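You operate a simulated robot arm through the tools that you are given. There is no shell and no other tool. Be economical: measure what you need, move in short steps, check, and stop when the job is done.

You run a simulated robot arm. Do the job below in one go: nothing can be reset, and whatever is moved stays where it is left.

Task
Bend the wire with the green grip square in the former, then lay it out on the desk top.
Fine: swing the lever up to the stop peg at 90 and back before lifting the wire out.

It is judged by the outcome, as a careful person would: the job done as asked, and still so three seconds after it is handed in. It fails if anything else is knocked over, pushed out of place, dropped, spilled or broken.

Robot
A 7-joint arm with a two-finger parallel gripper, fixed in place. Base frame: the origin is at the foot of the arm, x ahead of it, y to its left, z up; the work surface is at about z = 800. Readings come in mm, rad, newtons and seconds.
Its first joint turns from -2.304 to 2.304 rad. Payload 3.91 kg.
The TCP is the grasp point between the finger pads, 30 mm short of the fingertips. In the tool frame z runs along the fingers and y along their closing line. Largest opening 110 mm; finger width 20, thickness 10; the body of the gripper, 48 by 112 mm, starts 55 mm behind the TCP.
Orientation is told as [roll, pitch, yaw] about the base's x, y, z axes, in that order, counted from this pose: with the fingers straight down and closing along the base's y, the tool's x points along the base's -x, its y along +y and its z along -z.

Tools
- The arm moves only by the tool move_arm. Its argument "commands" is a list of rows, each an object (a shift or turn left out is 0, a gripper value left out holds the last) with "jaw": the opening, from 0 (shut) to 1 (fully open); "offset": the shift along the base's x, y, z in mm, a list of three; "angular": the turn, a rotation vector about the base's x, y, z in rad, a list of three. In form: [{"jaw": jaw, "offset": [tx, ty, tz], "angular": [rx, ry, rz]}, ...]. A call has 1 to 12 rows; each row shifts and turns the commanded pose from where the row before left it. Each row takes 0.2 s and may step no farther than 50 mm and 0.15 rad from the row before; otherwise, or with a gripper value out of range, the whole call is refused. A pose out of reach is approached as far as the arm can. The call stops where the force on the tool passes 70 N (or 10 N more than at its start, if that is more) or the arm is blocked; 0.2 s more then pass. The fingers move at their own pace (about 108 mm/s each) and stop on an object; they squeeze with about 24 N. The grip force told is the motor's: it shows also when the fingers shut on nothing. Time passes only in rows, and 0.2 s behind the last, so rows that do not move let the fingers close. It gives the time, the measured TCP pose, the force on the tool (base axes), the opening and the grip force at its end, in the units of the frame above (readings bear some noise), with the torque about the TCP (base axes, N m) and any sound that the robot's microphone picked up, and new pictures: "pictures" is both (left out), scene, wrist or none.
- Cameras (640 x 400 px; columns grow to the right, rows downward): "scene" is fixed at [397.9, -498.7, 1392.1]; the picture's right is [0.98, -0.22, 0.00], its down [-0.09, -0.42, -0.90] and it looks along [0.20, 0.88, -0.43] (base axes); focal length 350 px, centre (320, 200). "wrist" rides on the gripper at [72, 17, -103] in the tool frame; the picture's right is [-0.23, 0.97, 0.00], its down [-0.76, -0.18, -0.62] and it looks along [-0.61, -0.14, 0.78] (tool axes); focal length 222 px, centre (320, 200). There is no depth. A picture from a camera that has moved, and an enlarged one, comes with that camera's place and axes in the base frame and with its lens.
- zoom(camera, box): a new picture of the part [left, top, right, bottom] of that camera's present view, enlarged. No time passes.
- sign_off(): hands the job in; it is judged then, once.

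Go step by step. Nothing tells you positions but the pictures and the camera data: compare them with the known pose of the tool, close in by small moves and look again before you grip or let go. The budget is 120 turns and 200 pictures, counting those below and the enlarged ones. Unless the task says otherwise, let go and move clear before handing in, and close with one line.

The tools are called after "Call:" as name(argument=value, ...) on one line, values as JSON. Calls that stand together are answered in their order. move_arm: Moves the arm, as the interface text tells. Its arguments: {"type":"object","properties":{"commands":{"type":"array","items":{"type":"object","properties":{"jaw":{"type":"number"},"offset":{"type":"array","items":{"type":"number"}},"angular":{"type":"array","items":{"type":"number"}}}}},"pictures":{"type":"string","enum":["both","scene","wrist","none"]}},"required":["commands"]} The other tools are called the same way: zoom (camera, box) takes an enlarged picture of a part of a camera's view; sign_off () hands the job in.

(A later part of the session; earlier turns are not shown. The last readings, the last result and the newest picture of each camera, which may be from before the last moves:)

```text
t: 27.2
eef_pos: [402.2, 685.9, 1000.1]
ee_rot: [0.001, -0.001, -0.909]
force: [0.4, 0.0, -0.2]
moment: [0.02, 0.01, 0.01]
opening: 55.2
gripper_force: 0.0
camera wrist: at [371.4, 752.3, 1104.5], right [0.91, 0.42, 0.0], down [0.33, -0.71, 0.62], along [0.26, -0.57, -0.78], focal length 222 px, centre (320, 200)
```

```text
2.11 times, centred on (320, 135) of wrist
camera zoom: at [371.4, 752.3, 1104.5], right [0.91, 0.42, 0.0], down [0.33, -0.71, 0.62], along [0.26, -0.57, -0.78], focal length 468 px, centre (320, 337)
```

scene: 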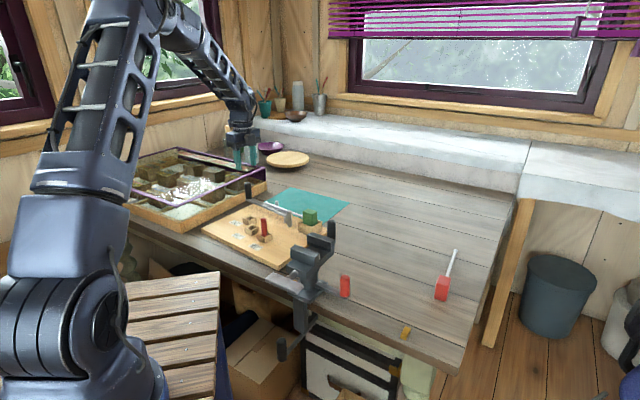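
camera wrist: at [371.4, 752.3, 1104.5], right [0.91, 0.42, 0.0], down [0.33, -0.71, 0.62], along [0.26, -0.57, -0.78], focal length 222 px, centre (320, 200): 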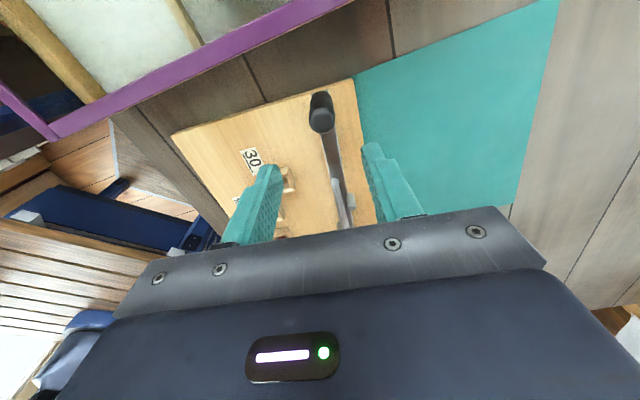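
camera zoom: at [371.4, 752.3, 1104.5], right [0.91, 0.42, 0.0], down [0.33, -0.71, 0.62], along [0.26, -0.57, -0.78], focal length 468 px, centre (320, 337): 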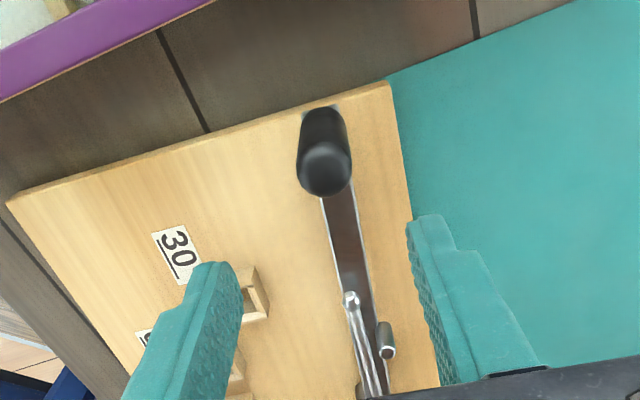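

The handle stands at about (400,692), top near z 908. I shift over it and lower to just above its top to check centring.

Call:
move_arm(commands=[{"offset": [-2, 6, -20]}, {"offset": [0, 0, -27]}, {}], pictures="wrist")

Call:
zoom(camera="wrist", box=[220, 60, 420, 230])

Call:
zoom(camera="scene", box=[210, 110, 310, 220])

```text
t: 28.0
eef_pos: [399.5, 691.4, 953.6]
ee_rot: [0.0, 0.0, -0.906]
force: [1.1, -0.1, -0.7]
moment: [0.01, 0.01, 0.0]
opening: 54.9
gripper_force: 0.1
camera wrist: at [369.1, 758.3, 1057.2], right [0.91, 0.42, 0.0], down [0.33, -0.71, 0.62], along [0.26, -0.57, -0.78], focal length 222 px, centre (320, 200)
```

wrist: 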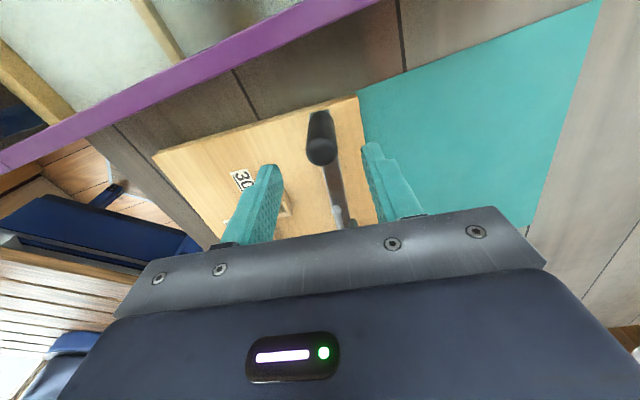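

```text
2.35 times, centred on (320, 145) of wrist
camera zoom: at [369.1, 758.3, 1057.2], right [0.91, 0.42, 0.0], down [0.33, -0.71, 0.62], along [0.26, -0.57, -0.78], focal length 523 px, centre (320, 329)
```

zoom: 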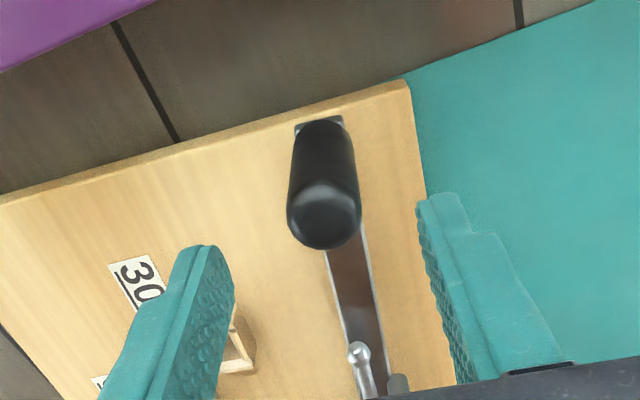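

```text
3.64 times, centred on (260, 165) of scene
camera zoom: at [397.9, -498.7, 1392.1], right [0.98, -0.22, 0.0], down [-0.09, -0.42, -0.9], along [0.2, 0.88, -0.43], focal length 1272 px, centre (538, 327)
```

zoom: 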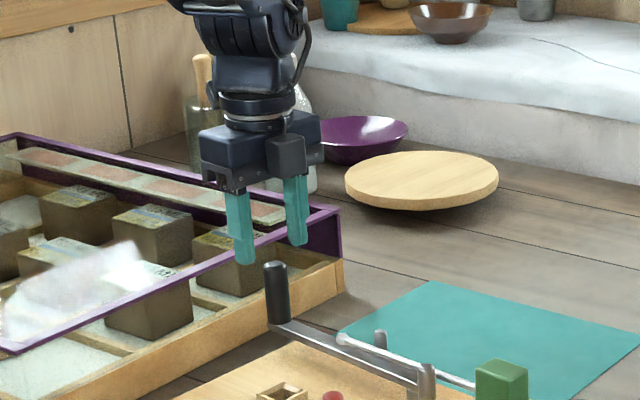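

Centred. Lower around the handle and close to a loose cage (≈32 mm around a ≈23 mm handle).

Call:
move_arm(commands=[{"offset": [0, 0, -30]}, {"offset": [0, 0, -31]}, {"jaw": 0.29}, {}, {}])

Call:
zoom(camera="scene", box=[210, 130, 310, 220])

Call:
zoom(camera="wrist", box=[220, 60, 420, 230])

```text
t: 29.2
eef_pos: [398.8, 691.3, 892.2]
ee_rot: [0.0, -0.002, -0.906]
force: [-0.4, 0.4, 0.0]
moment: [0.0, 0.0, -0.01]
opening: 32.0
gripper_force: 0.0
camera wrist: at [368.4, 758.0, 996.6], right [0.91, 0.42, 0.0], down [0.33, -0.71, 0.62], along [0.26, -0.57, -0.78], focal length 222 px, centre (320, 200)
```

scene: 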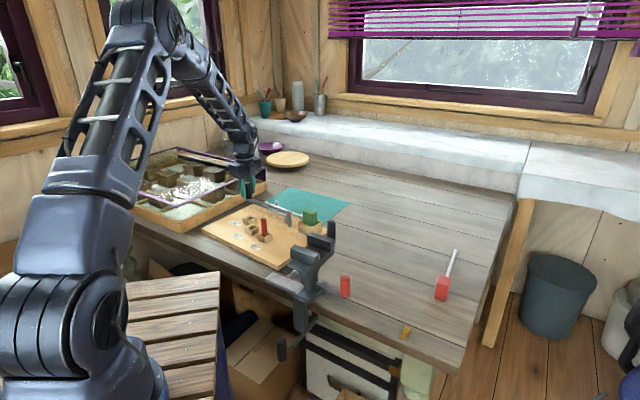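
wrist: 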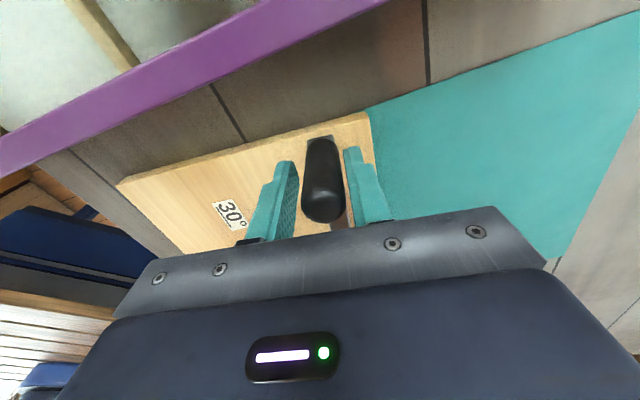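

```text
4.44 times, centred on (260, 175) of scene
camera zoom: at [397.9, -498.7, 1392.1], right [0.98, -0.22, 0.0], down [-0.09, -0.42, -0.9], along [0.2, 0.88, -0.43], focal length 1554 px, centre (587, 311)
```

zoom: 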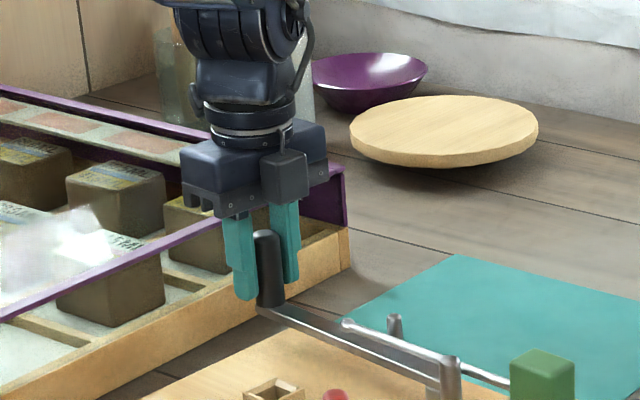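

```text
2.35 times, centred on (320, 145) of wrist
camera zoom: at [368.4, 758.0, 996.6], right [0.91, 0.42, 0.0], down [0.33, -0.71, 0.62], along [0.26, -0.57, -0.78], focal length 523 px, centre (320, 329)
```

zoom: 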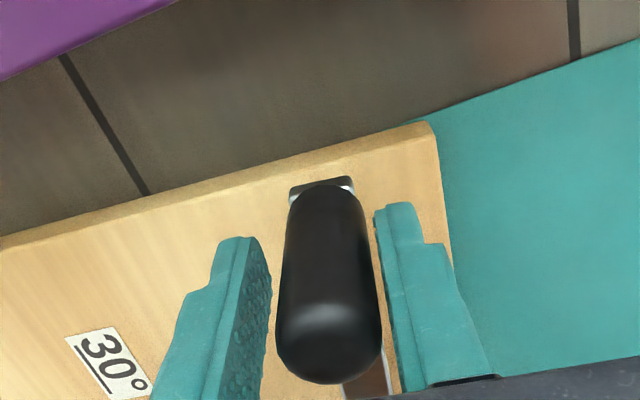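

Handle caged. Begin the swing along the arc about the pivot (≈(521,536), radius ≈197), turning the tool with it; first 24°.

Call:
move_arm(commands=[{"offset": [-15.5, -13.6, 0], "angular": [0, 0, 0.1047]}, {"offset": [-14.0, -15.1, 0], "angular": [0, 0, 0.1047]}, {"offset": [-12.3, -16.5, 0], "angular": [0, 0, 0.1047]}, {"offset": [-10.5, -17.7, 0], "angular": [0, 0, 0.1047]}, {}])

Call:
zoom(camera="scene", box=[190, 150, 330, 260])

Call:
zoom(camera="wrist", box=[220, 60, 420, 230])

```text
t: 30.4
eef_pos: [347.4, 629.0, 892.8]
ee_rot: [-0.001, 0.0, -0.487]
force: [-0.2, 0.7, 0.1]
moment: [0.02, 0.01, -0.04]
opening: 32.2
gripper_force: 0.6
camera wrist: at [291.4, 676.3, 996.6], right [0.66, 0.75, 0.0], down [0.59, -0.51, 0.62], along [0.47, -0.41, -0.78], focal length 222 px, centre (320, 200)
```

scene: 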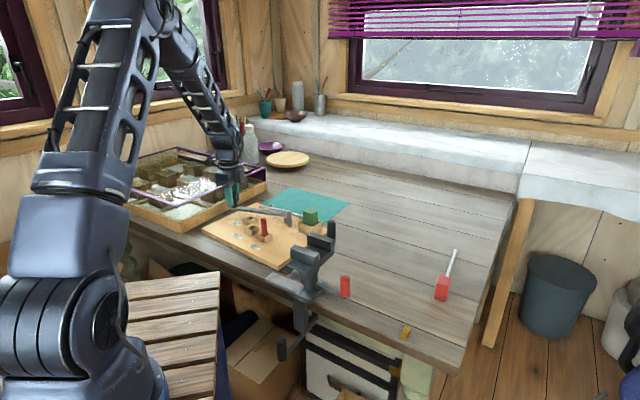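
wrist: 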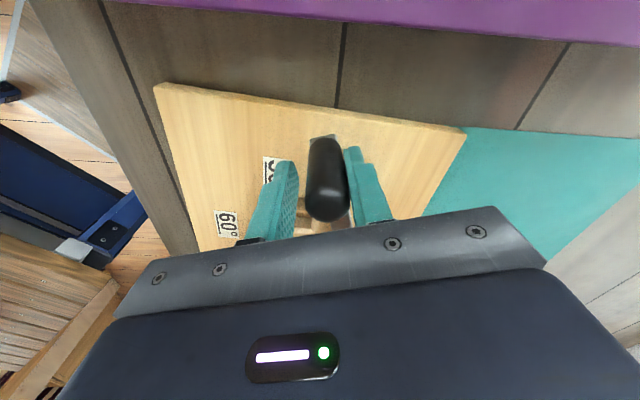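

```text
3.64 times, centred on (260, 205) of scene
camera zoom: at [397.9, -498.7, 1392.1], right [0.98, -0.22, 0.0], down [-0.09, -0.42, -0.9], along [0.2, 0.88, -0.43], focal length 1272 px, centre (538, 182)
```

zoom: 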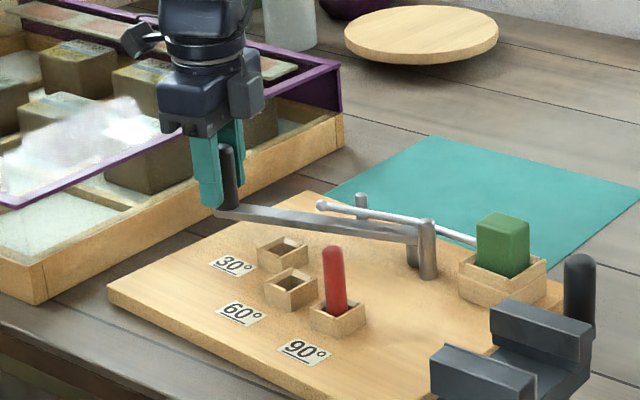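

```text
2.35 times, centred on (320, 145) of wrist
camera zoom: at [291.4, 676.3, 996.6], right [0.66, 0.75, 0.0], down [0.59, -0.51, 0.62], along [0.47, -0.41, -0.78], focal length 523 px, centre (320, 329)
```

zoom: 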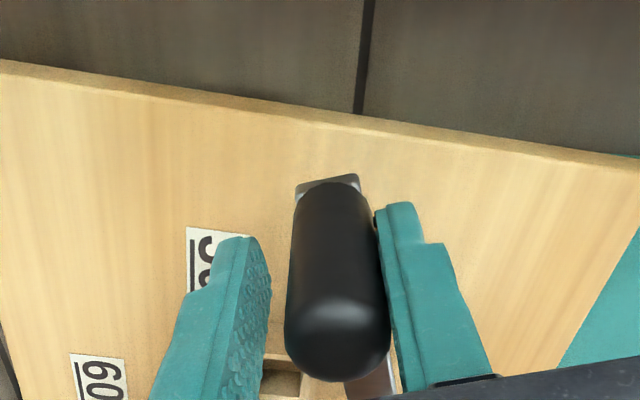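

The follower on the lever is carrying the wire round. Continue the swing.

Call:
move_arm(commands=[{"offset": [-8.6, -18.7, 0], "angular": [0, 0, 0.1047]}, {"offset": [-6.6, -19.5, 0], "angular": [0, 0, 0.1047]}, {"offset": [-4.6, -20.1, 0], "angular": [0, 0, 0.1047]}, {"offset": [-2.4, -20.5, 0], "angular": [0, 0, 0.1047]}, {"offset": [-0.3, -20.6, 0], "angular": [0, 0, 0.1047]}, {}])

Call:
zoom(camera="scene", box=[190, 150, 330, 260])

Call:
zoom(camera="wrist", box=[220, 60, 420, 230])

```text
t: 31.8
eef_pos: [324.4, 530.2, 892.6]
ee_rot: [0.0, 0.0, 0.036]
force: [-1.2, 1.1, 0.4]
moment: [-0.01, 0.0, 0.02]
opening: 32.3
gripper_force: 0.4
camera wrist: at [252.1, 543.1, 996.6], right [0.19, 0.98, 0.0], down [0.77, -0.15, 0.62], along [0.61, -0.12, -0.78], focal length 222 px, centre (320, 200)
```

scene: 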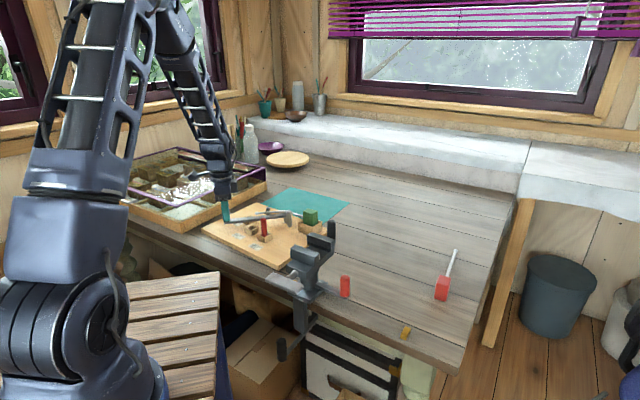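
wrist: 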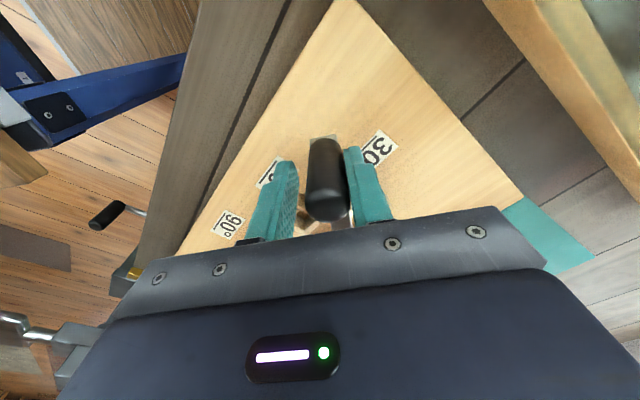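

```text
3.64 times, centred on (260, 205) of scene
camera zoom: at [397.9, -498.7, 1392.1], right [0.98, -0.22, 0.0], down [-0.09, -0.42, -0.9], along [0.2, 0.88, -0.43], focal length 1272 px, centre (538, 182)
```

zoom: 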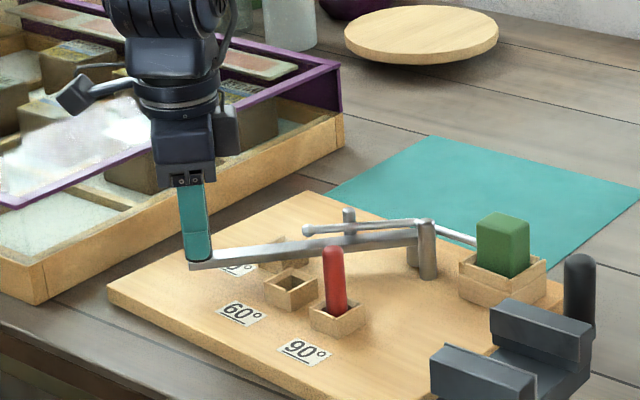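

```text
2.35 times, centred on (320, 145) of wrist
camera zoom: at [252.1, 543.1, 996.6], right [0.19, 0.98, 0.0], down [0.77, -0.15, 0.62], along [0.61, -0.12, -0.78], focal length 523 px, centre (320, 329)
```

zoom: 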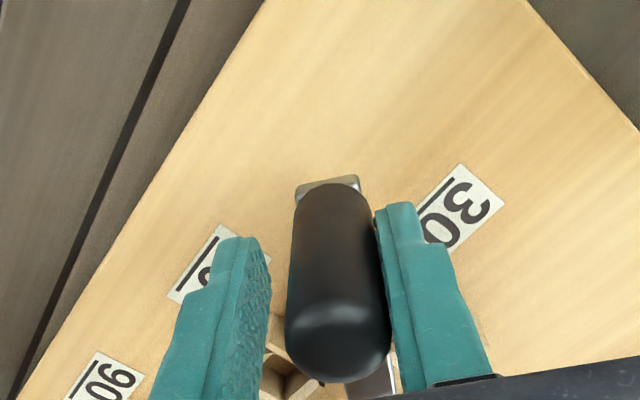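

Tracking well; wire bending around the pin (about 54°). Continue, then slow for the peg.

Call:
move_arm(commands=[{"offset": [1.9, -20.5, 0], "angular": [0, 0, 0.1047]}, {"offset": [4.0, -20.2, 0], "angular": [0, 0, 0.1047]}, {"offset": [6.1, -19.7, 0], "angular": [0, 0, 0.1047]}, {"offset": [8.1, -18.9, 0], "angular": [0, 0, 0.1047]}, {"offset": [5.1, -9.0, 0], "angular": [0, 0, 0.0524]}, {}])

Call:
zoom(camera="scene", box=[190, 160, 330, 270])

Call:
zoom(camera="wrist", box=[220, 60, 420, 230])

```text
t: 33.2
eef_pos: [350.5, 441.1, 892.1]
ee_rot: [0.0, 0.001, 0.508]
force: [-0.1, 0.6, -0.5]
moment: [0.0, 0.03, 0.0]
opening: 32.5
gripper_force: 0.2
camera wrist: at [279.0, 419.5, 996.4], right [-0.27, 0.96, 0.0], down [0.75, 0.21, 0.62], along [0.6, 0.17, -0.78], focal length 222 px, centre (320, 200)
```

scene: 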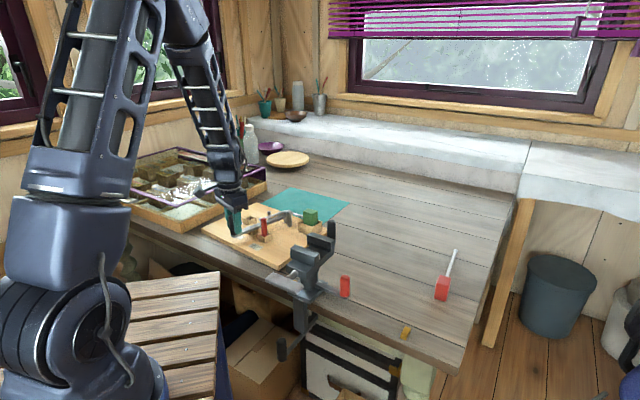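
wrist: 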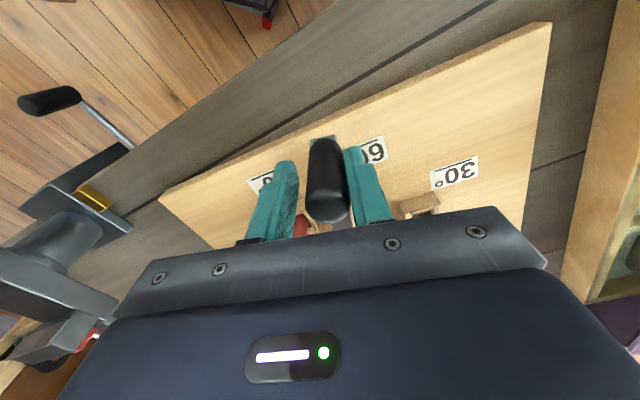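

```text
3.64 times, centred on (260, 215) of scene
camera zoom: at [397.9, -498.7, 1392.1], right [0.98, -0.22, 0.0], down [-0.09, -0.42, -0.9], along [0.2, 0.88, -0.43], focal length 1272 px, centre (538, 146)
```

zoom: 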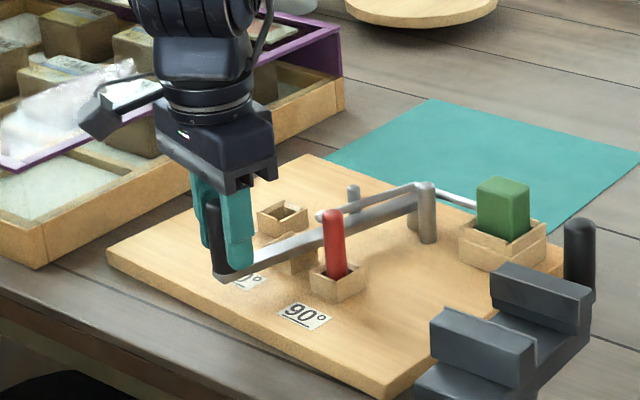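

```text
2.35 times, centred on (320, 145) of wrist
camera zoom: at [279.0, 419.5, 996.4], right [-0.27, 0.96, 0.0], down [0.75, 0.21, 0.62], along [0.6, 0.17, -0.78], focal length 523 px, centre (320, 329)
```

zoom: 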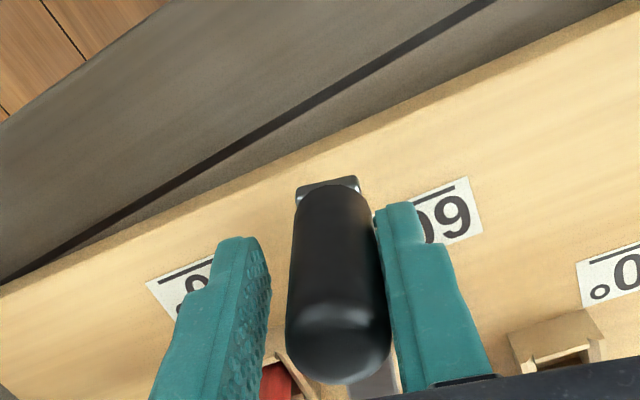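

Close to the peg; now 2° steps watching the force.

Call:
move_arm(commands=[{"offset": [3.5, -5.9, 0], "angular": [0, 0, 0.035]}, {"offset": [3.7, -5.8, 0], "angular": [0, 0, 0.035]}, {"offset": [3.9, -5.7, 0], "angular": [0, 0, 0.035]}, {}], pictures="wrist")

Call:
zoom(camera="scene", box=[210, 180, 310, 260])

```text
t: 34.2
eef_pos: [361.7, 424.0, 893.0]
ee_rot: [-0.001, -0.001, 0.613]
force: [-1.5, 0.0, 0.8]
moment: [-0.01, 0.02, 0.02]
opening: 32.5
gripper_force: 0.7
camera wrist: at [292.3, 395.2, 996.6], right [-0.37, 0.93, 0.0], down [0.73, 0.29, 0.62], along [0.58, 0.23, -0.78], focal length 222 px, centre (320, 200)
```

wrist: 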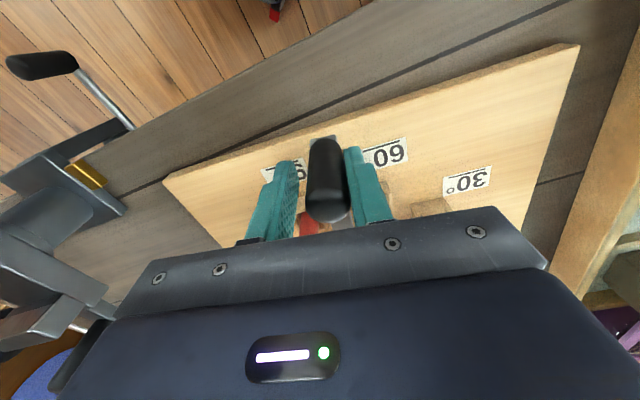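

```text
5.00 times, centred on (260, 220) of scene
camera zoom: at [397.9, -498.7, 1392.1], right [0.98, -0.22, 0.0], down [-0.09, -0.42, -0.9], along [0.2, 0.88, -0.43], focal length 1748 px, centre (620, 100)
```

zoom: 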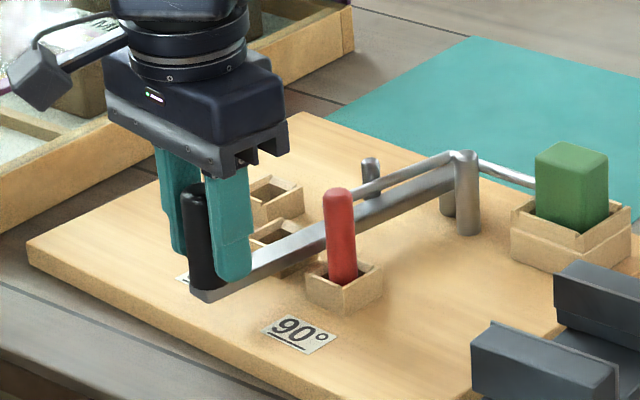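

Not touching yet; a few finer steps.

Call:
move_arm(commands=[{"offset": [2.4, -3.3, 0], "angular": [0, 0, 0.02]}, {"offset": [2.4, -3.2, 0], "angular": [0, 0, 0.02]}, {}], pictures="wrist")

Call:
zoom(camera="scene", box=[210, 180, 310, 260])

Call:
zoom(camera="wrist", box=[220, 60, 420, 230])

```text
t: 35.0
eef_pos: [366.3, 417.5, 891.3]
ee_rot: [0.0, 0.0, 0.652]
force: [-0.8, 0.5, 0.2]
moment: [0.02, 0.04, 0.01]
opening: 32.3
gripper_force: 0.2
camera wrist: at [298.5, 385.7, 996.2], right [-0.41, 0.91, 0.0], down [0.71, 0.32, 0.62], along [0.57, 0.26, -0.78], focal length 222 px, centre (320, 200)
```

wrist: 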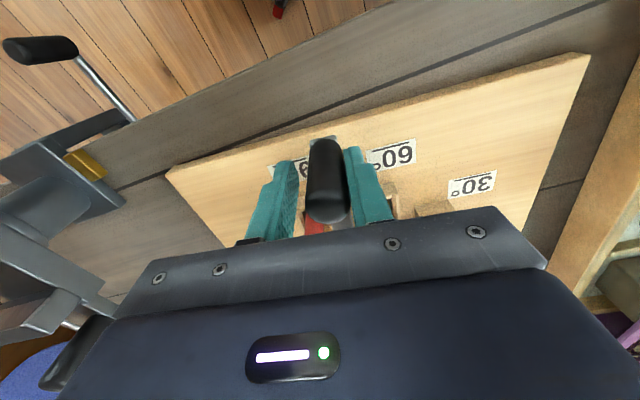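

```text
5.00 times, centred on (260, 220) of scene
camera zoom: at [397.9, -498.7, 1392.1], right [0.98, -0.22, 0.0], down [-0.09, -0.42, -0.9], along [0.2, 0.88, -0.43], focal length 1748 px, centre (620, 100)
```

zoom: 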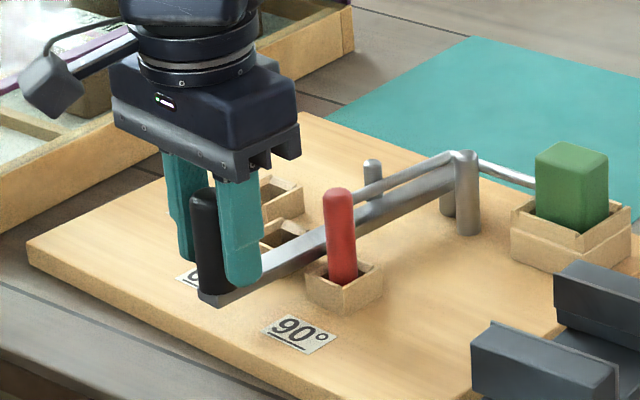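

```text
2.35 times, centred on (320, 145) of wrist
camera zoom: at [298.5, 385.7, 996.2], right [-0.41, 0.91, 0.0], down [0.71, 0.32, 0.62], along [0.57, 0.26, -0.78], focal length 523 px, centre (320, 329)
```

zoom: 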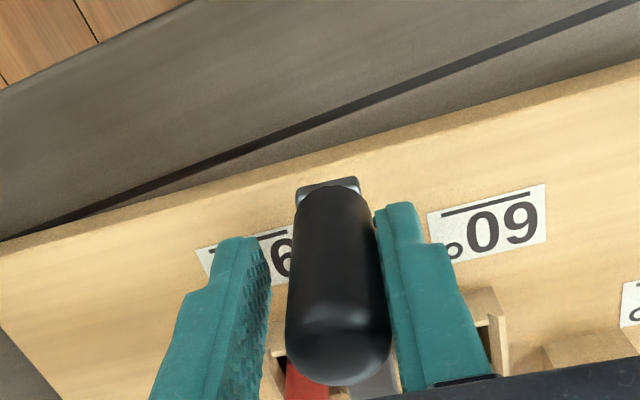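

Call:
move_arm(commands=[{"offset": [2.1, -2.7, 0], "angular": [0, 0, 0.0175]}, {}, {"offset": [2.1, -2.6, 0], "angular": [0, 0, 0.0175]}, {}], pictures="none")

Call:
zoom(camera="scene", box=[210, 180, 310, 260])

```text
t: 36.0
eef_pos: [369.9, 412.3, 891.8]
ee_rot: [-0.002, 0.001, 0.689]
force: [-1.1, 0.9, -0.3]
moment: [0.0, 0.02, 0.01]
opening: 32.3
gripper_force: 0.2
```

```text
5.00 times, centred on (260, 220) of scene
camera zoom: at [397.9, -498.7, 1392.1], right [0.98, -0.22, 0.0], down [-0.09, -0.42, -0.9], along [0.2, 0.88, -0.43], focal length 1748 px, centre (620, 100)
```

zoom: 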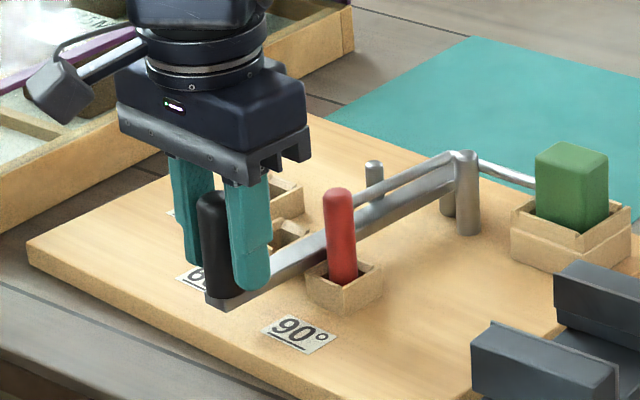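

Still no contact force; continue by 1° steps.

Call:
move_arm(commands=[{"offset": [2.2, -2.6, 0], "angular": [0, 0, 0.0175]}, {}], pictures="none")

Call:
move_arm(commands=[{"offset": [2.2, -2.6, 0], "angular": [0, 0, 0.0175]}, {}], pictures="none")

Call:
zoom(camera="scene", box=[210, 180, 310, 260])

```text
t: 36.6
eef_pos: [371.8, 409.2, 893.5]
ee_rot: [0.001, 0.0, 0.704]
force: [-0.2, 0.6, -0.1]
moment: [0.02, 0.01, 0.03]
opening: 32.2
gripper_force: 0.7
```

```text
t: 37.2
eef_pos: [374.2, 406.2, 892.7]
ee_rot: [0.003, 0.001, 0.723]
force: [-0.3, 0.9, 0.4]
moment: [-0.03, 0.0, 0.01]
opening: 32.0
gripper_force: 0.6
```

```text
5.00 times, centred on (260, 220) of scene
camera zoom: at [397.9, -498.7, 1392.1], right [0.98, -0.22, 0.0], down [-0.09, -0.42, -0.9], along [0.2, 0.88, -0.43], focal length 1748 px, centre (620, 100)
```

zoom: 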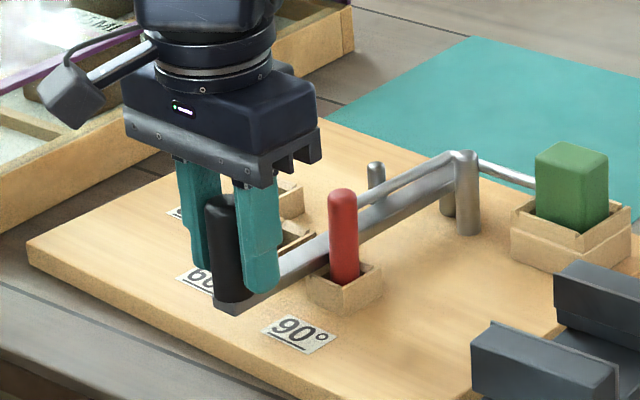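

The peg has just been touched (it settled against its socket). One or two more fine steps until it firmly stops.

Call:
move_arm(commands=[{"offset": [1.3, -1.5, 0], "angular": [0, 0, 0.01]}, {}], pictures="none")

Call:
zoom(camera="scene", box=[210, 180, 310, 260])

```text
t: 37.8
eef_pos: [376.4, 405.1, 892.9]
ee_rot: [0.0, -0.001, 0.733]
force: [-2.2, 1.7, -0.6]
moment: [0.02, 0.03, 0.02]
opening: 33.4
gripper_force: 1.9
```

```text
5.00 times, centred on (260, 220) of scene
camera zoom: at [397.9, -498.7, 1392.1], right [0.98, -0.22, 0.0], down [-0.09, -0.42, -0.9], along [0.2, 0.88, -0.43], focal length 1748 px, centre (620, 100)
```

zoom: 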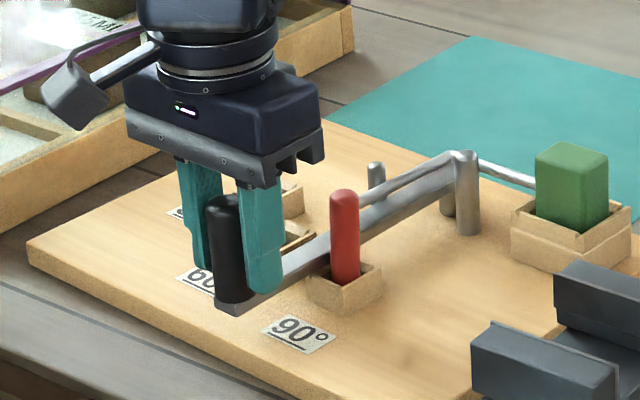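

Call:
move_arm(commands=[{"offset": [1.3, -1.5, 0], "angular": [0, 0, 0.01]}, {}, {}], pictures="none")

Call:
zoom(camera="scene", box=[210, 180, 310, 260])

```text
t: 38.6
eef_pos: [376.9, 404.4, 892.1]
ee_rot: [0.0, 0.0, 0.741]
force: [-3.8, 5.9, 1.8]
moment: [0.1, 0.04, -0.06]
opening: 35.3
gripper_force: 3.6
```

```text
5.00 times, centred on (260, 220) of scene
camera zoom: at [397.9, -498.7, 1392.1], right [0.98, -0.22, 0.0], down [-0.09, -0.42, -0.9], along [0.2, 0.88, -0.43], focal length 1748 px, centre (620, 100)
```

zoom: 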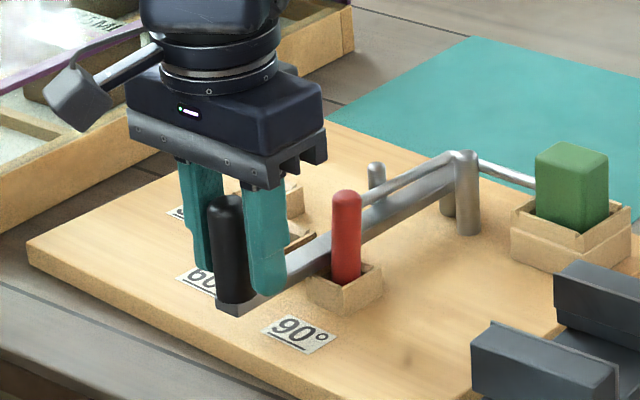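

The lever is firm against the stop peg (force and jaws both react). Now swing it back along the same arc.

Call:
move_arm(commands=[{"offset": [-13.0, 15.8, 0], "angular": [0, 0, -0.1043]}, {"offset": [-11.3, 17.1, 0], "angular": [0, 0, -0.1043]}, {"offset": [-9.5, 18.2, 0], "angular": [0, 0, -0.1043]}, {"offset": [-7.5, 19.1, 0], "angular": [0, 0, -0.1043]}, {}], pictures="wrist")

Call:
zoom(camera="scene", box=[200, 170, 320, 260])

```text
t: 39.8
eef_pos: [335.9, 474.1, 893.2]
ee_rot: [-0.001, 0.0, 0.324]
force: [0.7, 0.4, -0.4]
moment: [-0.02, 0.01, 0.03]
opening: 31.8
gripper_force: 0.0
camera wrist: at [262.5, 466.3, 996.2], right [-0.09, 1.0, 0.0], down [0.78, 0.07, 0.62], along [0.62, 0.06, -0.78], focal length 222 px, centre (320, 200)
```

wrist: 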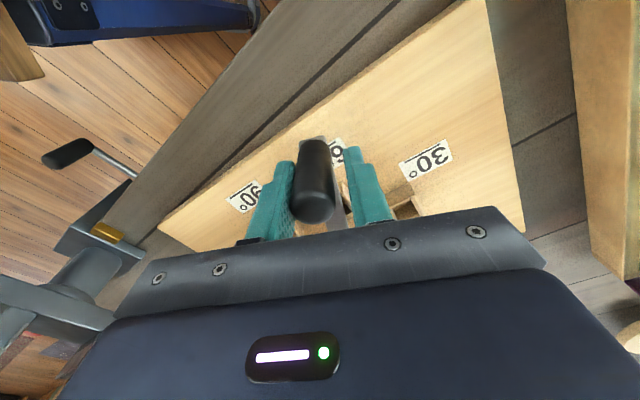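

```text
4.44 times, centred on (260, 215) of scene
camera zoom: at [397.9, -498.7, 1392.1], right [0.98, -0.22, 0.0], down [-0.09, -0.42, -0.9], along [0.2, 0.88, -0.43], focal length 1554 px, centre (587, 133)
```

zoom: 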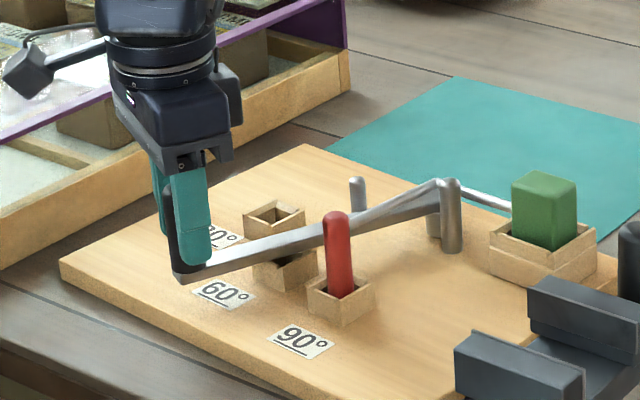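

The wire stays bent; the lever comes back freely. Continue returning.

Call:
move_arm(commands=[{"offset": [-5.5, 19.7, 0], "angular": [0, 0, -0.1043]}, {"offset": [-3.4, 20.2, 0], "angular": [0, 0, -0.1043]}, {"offset": [-1.3, 20.5, 0], "angular": [0, 0, -0.1043]}, {"offset": [0.8, 20.5, 0], "angular": [0, 0, -0.1043]}, {"offset": [3.0, 20.3, 0], "angular": [0, 0, -0.1043]}, {"offset": [5.1, 19.9, 0], "angular": [0, 0, -0.1043]}, {"offset": [7.1, 19.2, 0], "angular": [0, 0, -0.1043]}, {"offset": [9.1, 18.4, 0], "angular": [0, 0, -0.1043]}, {}], pictures="wrist")

Call:
move_arm(commands=[{"offset": [10.9, 17.3, 0], "angular": [0, 0, -0.1043]}, {"offset": [12.7, 16.1, 0], "angular": [0, 0, -0.1043]}, {"offset": [7.1, 7.3, 0], "angular": [0, 0, -0.0522]}, {"offset": [7.2, 7.4, 0], "angular": [0, 0, -0.0522]}, {"offset": [7.8, 6.6, 0], "angular": [0, 0, -0.0522]}, {}])

Call:
zoom(camera="scene", box=[210, 160, 330, 250])

Call:
zoom(camera="wrist", box=[220, 60, 420, 230])

```text
t: 41.8
eef_pos: [351.3, 631.9, 891.8]
ee_rot: [0.0, -0.001, -0.51]
force: [-0.4, -0.2, -0.6]
moment: [0.03, -0.02, -0.02]
opening: 32.0
gripper_force: 0.1
camera wrist: at [296.5, 682.0, 996.0], right [0.68, 0.74, 0.0], down [0.58, -0.53, 0.62], along [0.46, -0.42, -0.78], focal length 222 px, centre (320, 200)
```

wrist: 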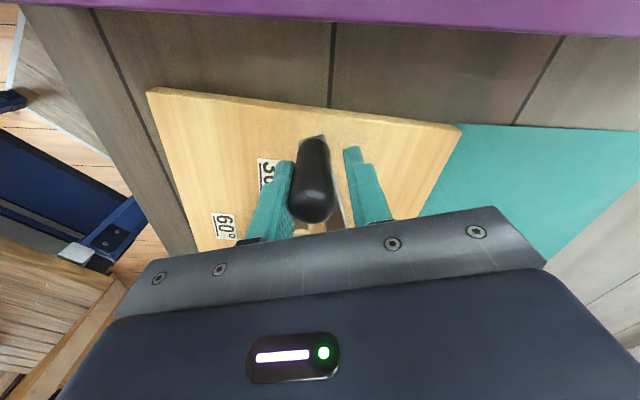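

```text
t: 43.2
eef_pos: [395.6, 688.1, 892.1]
ee_rot: [-0.001, 0.0, -0.876]
force: [-0.2, -0.8, 0.3]
moment: [0.01, 0.03, -0.02]
opening: 31.7
gripper_force: 0.1
camera wrist: at [363.2, 752.8, 995.9], right [0.89, 0.45, 0.0], down [0.35, -0.7, 0.62], along [0.28, -0.56, -0.78], focal length 222 px, centre (320, 200)
```

scene: 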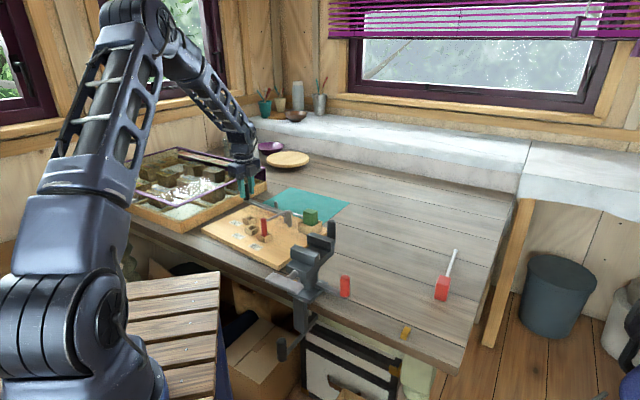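
wrist: 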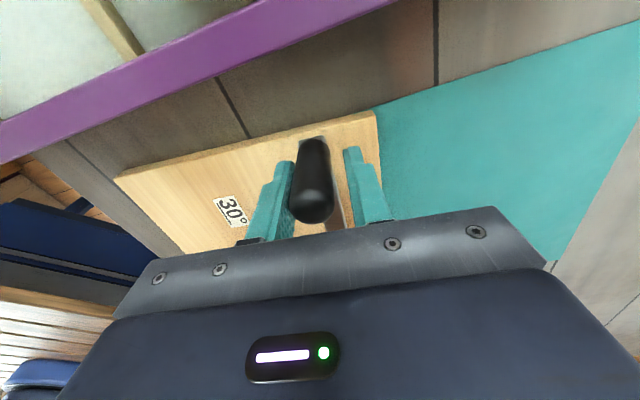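

```text
4.44 times, centred on (270, 205) of scene
camera zoom: at [397.9, -498.7, 1392.1], right [0.98, -0.22, 0.0], down [-0.09, -0.42, -0.9], along [0.2, 0.88, -0.43], focal length 1554 px, centre (542, 178)
```

zoom: 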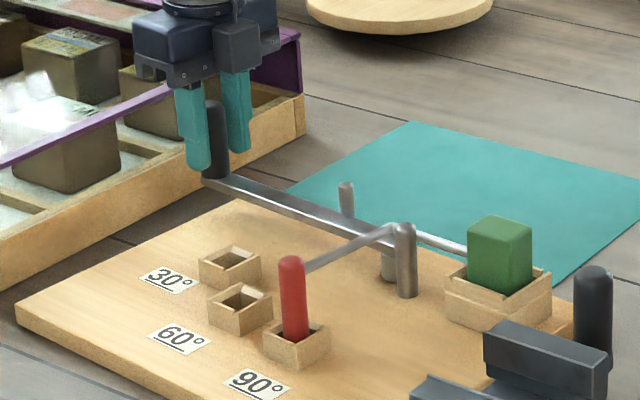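

```text
2.35 times, centred on (320, 145) of wrist
camera zoom: at [363.2, 752.8, 995.9], right [0.89, 0.45, 0.0], down [0.35, -0.7, 0.62], along [0.28, -0.56, -0.78], focal length 523 px, centre (320, 329)
```

zoom: 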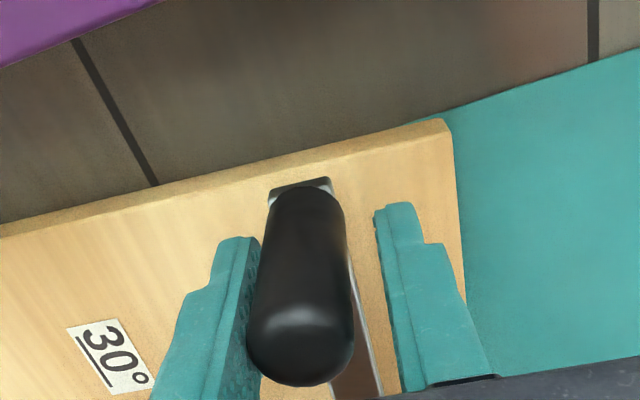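

The lever is about 10 mm short of home; finish the return gently.

Call:
move_arm(commands=[{"offset": [4.0, 3.2, 0], "angular": [0, 0, -0.025]}, {"offset": [3.6, 2.9, 0], "angular": [0, 0, -0.025]}, {}], pictures="wrist")

Call:
zoom(camera="scene", box=[240, 170, 340, 250])

```text
t: 44.0
eef_pos: [403.4, 692.9, 892.0]
ee_rot: [0.001, 0.0, -0.928]
force: [0.7, -0.3, 0.0]
moment: [-0.01, -0.02, 0.02]
opening: 31.8
gripper_force: 0.0
camera wrist: at [374.0, 760.4, 996.4], right [0.92, 0.4, 0.0], down [0.32, -0.72, 0.62], along [0.25, -0.57, -0.78], focal length 222 px, centre (320, 200)
```

wrist: 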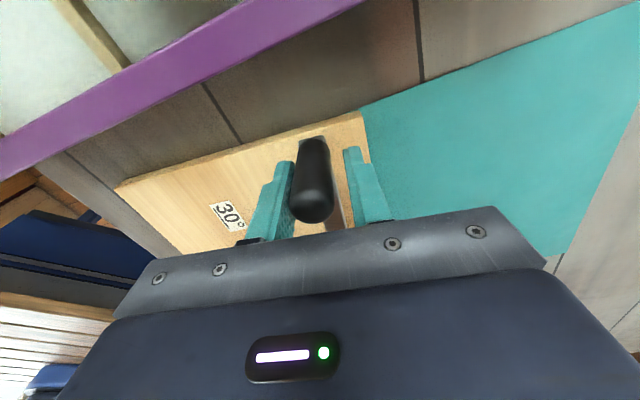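

```text
5.00 times, centred on (290, 210) of scene
camera zoom: at [397.9, -498.7, 1392.1], right [0.98, -0.22, 0.0], down [-0.09, -0.42, -0.9], along [0.2, 0.88, -0.43], focal length 1748 px, centre (470, 150)
```

zoom: 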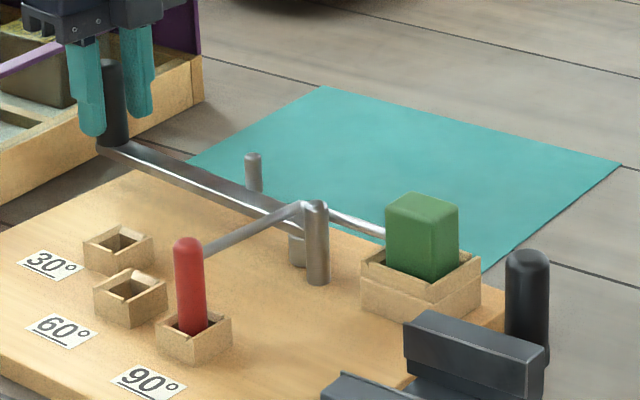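

The lever is back exactly home and the wire shows a right-angle bend. I open, lift clear and go over the grip with the jaws already in the right line (yaw −50°).

Call:
move_arm(commands=[{"jaw": 0.5, "offset": [-2, -1.5, 0]}, {}, {"offset": [0, 0, 40]}, {"offset": [0, 0, 40]}, {"offset": [0, 0, 28]}, {"offset": [22.8, -28.8, 0], "angular": [0, 0, 0.027]}, {"offset": [22.8, -28.8, 0], "angular": [0, 0, 0.028]}, {"offset": [22.8, -28.8, 0]}, {"offset": [22.8, -28.8, 0]}, {"offset": [22.8, -28.8, 0]}, {"offset": [22.8, -28.8, 0]}], pictures="none")

Call:
move_arm(commands=[{"offset": [22.8, -28.8, 0]}, {"offset": [22.8, -28.8, 0]}, {}])

Call:
zoom(camera="wrist", box=[220, 60, 420, 230])

Call:
zoom(camera="scene", box=[220, 160, 340, 250])

```text
t: 46.4
eef_pos: [538.7, 519.0, 999.6]
ee_rot: [0.0, 0.0, -0.87]
force: [0.5, -0.5, 0.3]
moment: [-0.03, -0.02, 0.02]
opening: 54.8
gripper_force: 0.1
```

```text
t: 47.2
eef_pos: [584.7, 462.7, 999.2]
ee_rot: [-0.001, 0.0, -0.873]
force: [-0.7, -0.7, -1.2]
moment: [0.01, 0.02, 0.0]
opening: 54.8
gripper_force: 0.1
camera wrist: at [550.6, 527.9, 1103.9], right [0.89, 0.45, 0.0], down [0.35, -0.7, 0.62], along [0.28, -0.56, -0.78], focal length 222 px, centre (320, 200)
```

scene: 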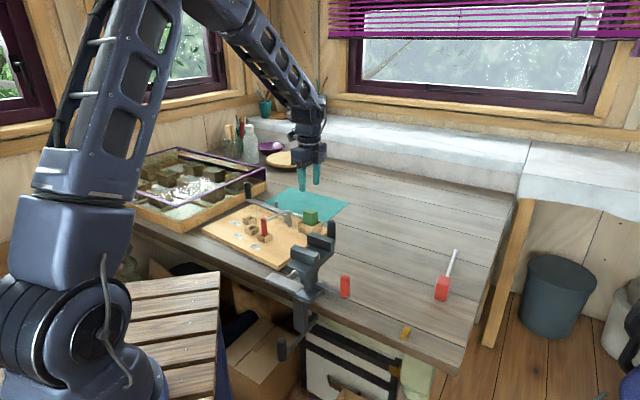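
wrist: 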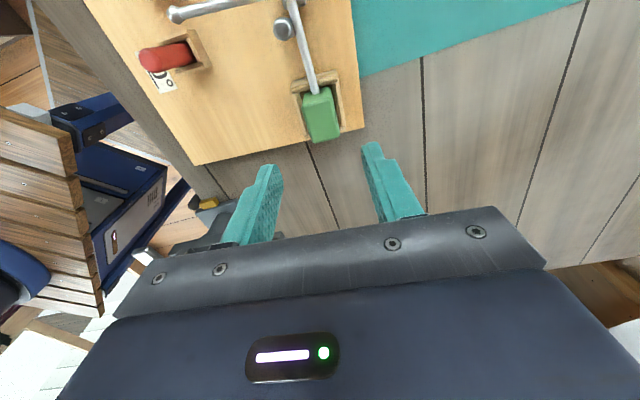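

```text
2.35 times, centred on (320, 145) of wrist
camera zoom: at [550.6, 527.9, 1103.9], right [0.89, 0.45, 0.0], down [0.35, -0.7, 0.62], along [0.28, -0.56, -0.78], focal length 523 px, centre (320, 329)
```

zoom: 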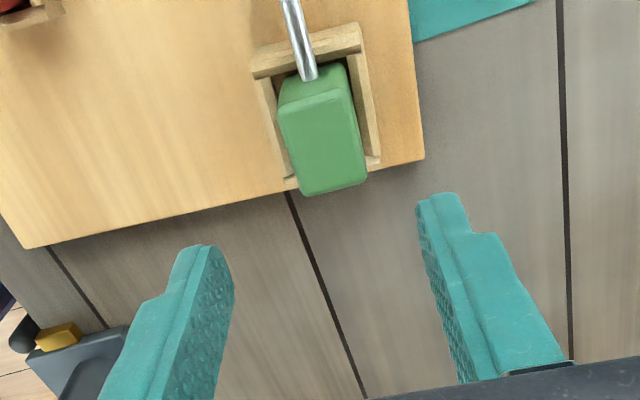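

```text
4.44 times, centred on (280, 205) of scene
camera zoom: at [397.9, -498.7, 1392.1], right [0.98, -0.22, 0.0], down [-0.09, -0.42, -0.9], along [0.2, 0.88, -0.43], focal length 1554 px, centre (498, 178)
```

zoom: 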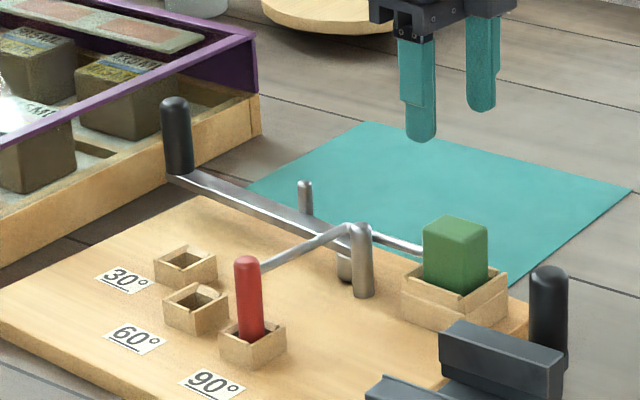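

I want to measure the bend angle before lifting; shift the camera back a bit for an overhead look.

Call:
move_arm(commands=[{"offset": [-35, 35, 15]}, {"offset": [-35, 35, 15]}, {"offset": [-10, 10, 10]}, {}], pictures="wrist")

Call:
zoom(camera="wrist", box=[150, 0, 390, 150])

```text
refused: row 1 steps farther than a row can; nothing moved
```

```text
2.67 times, centred on (270, 75) of wrist
camera zoom: at [550.6, 527.9, 1103.9], right [0.89, 0.45, 0.0], down [0.35, -0.7, 0.62], along [0.28, -0.56, -0.78], focal length 592 px, centre (453, 533)
```

zoom: 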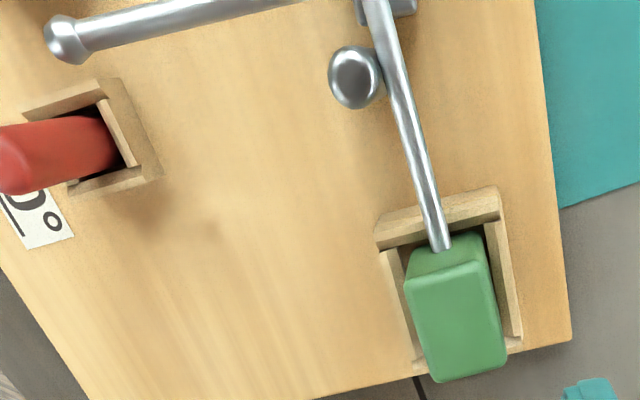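

Call:
move_arm(commands=[{"offset": [-30, 30, 15]}, {"offset": [-30, 30, 15]}, {"offset": [-20, 20, 10]}, {}], pictures="wrist")

Call:
zoom(camera="wrist", box=[180, 10, 400, 160])

```text
t: 48.2
eef_pos: [502.9, 543.2, 1038.5]
ee_rot: [0.0, -0.001, -0.872]
force: [0.7, -0.6, 1.1]
moment: [0.0, -0.03, -0.02]
opening: 54.8
gripper_force: 0.1
camera wrist: at [470.7, 608.3, 1143.6], right [0.89, 0.45, 0.0], down [0.35, -0.7, 0.62], along [0.28, -0.56, -0.78], focal length 222 px, centre (320, 200)
```

wrist: 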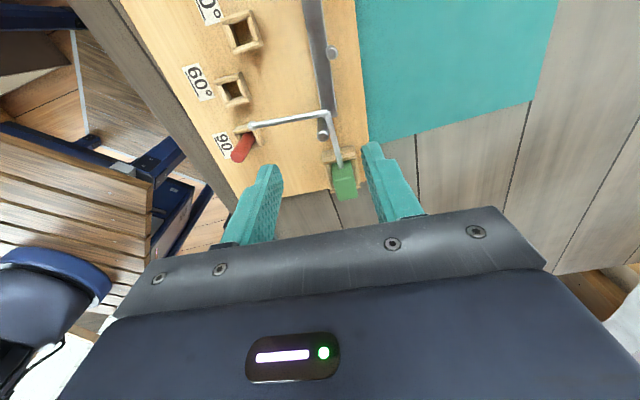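

```text
2.67 times, centred on (290, 85) of wrist
camera zoom: at [470.7, 608.3, 1143.6], right [0.89, 0.45, 0.0], down [0.35, -0.7, 0.62], along [0.28, -0.56, -0.78], focal length 592 px, centre (400, 507)
```

zoom: 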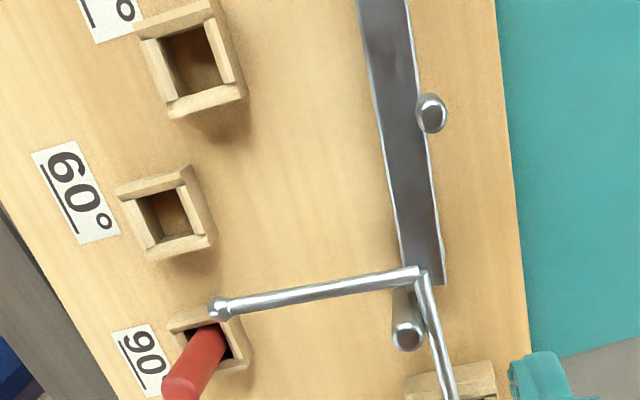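

Call:
zoom(camera="wrist", box=[245, 95, 365, 170])

Call:
zoom(camera="wrist", box=[290, 100, 370, 180])

```text
5.33 times, centred on (305, 132) of wrist
camera zoom: at [470.7, 608.3, 1143.6], right [0.89, 0.45, 0.0], down [0.35, -0.7, 0.62], along [0.28, -0.56, -0.78], focal length 1185 px, centre (400, 560)
```

zoom: 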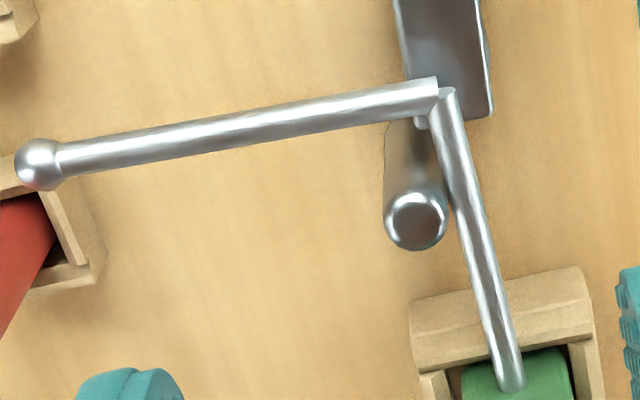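

```text
5.00 times, centred on (330, 140) of wrist
camera zoom: at [470.7, 608.3, 1143.6], right [0.89, 0.45, 0.0], down [0.35, -0.7, 0.62], along [0.28, -0.56, -0.78], focal length 1111 px, centre (270, 500)
```

zoom: 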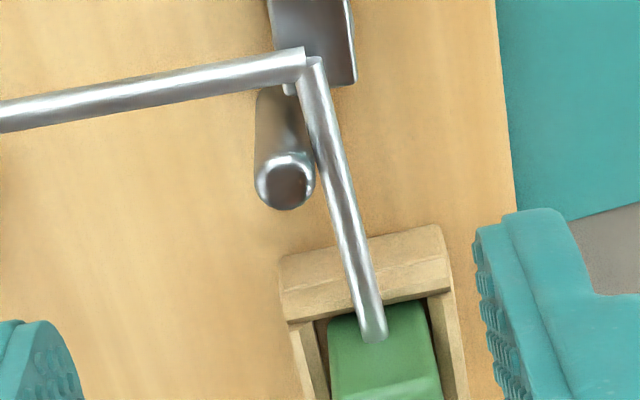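

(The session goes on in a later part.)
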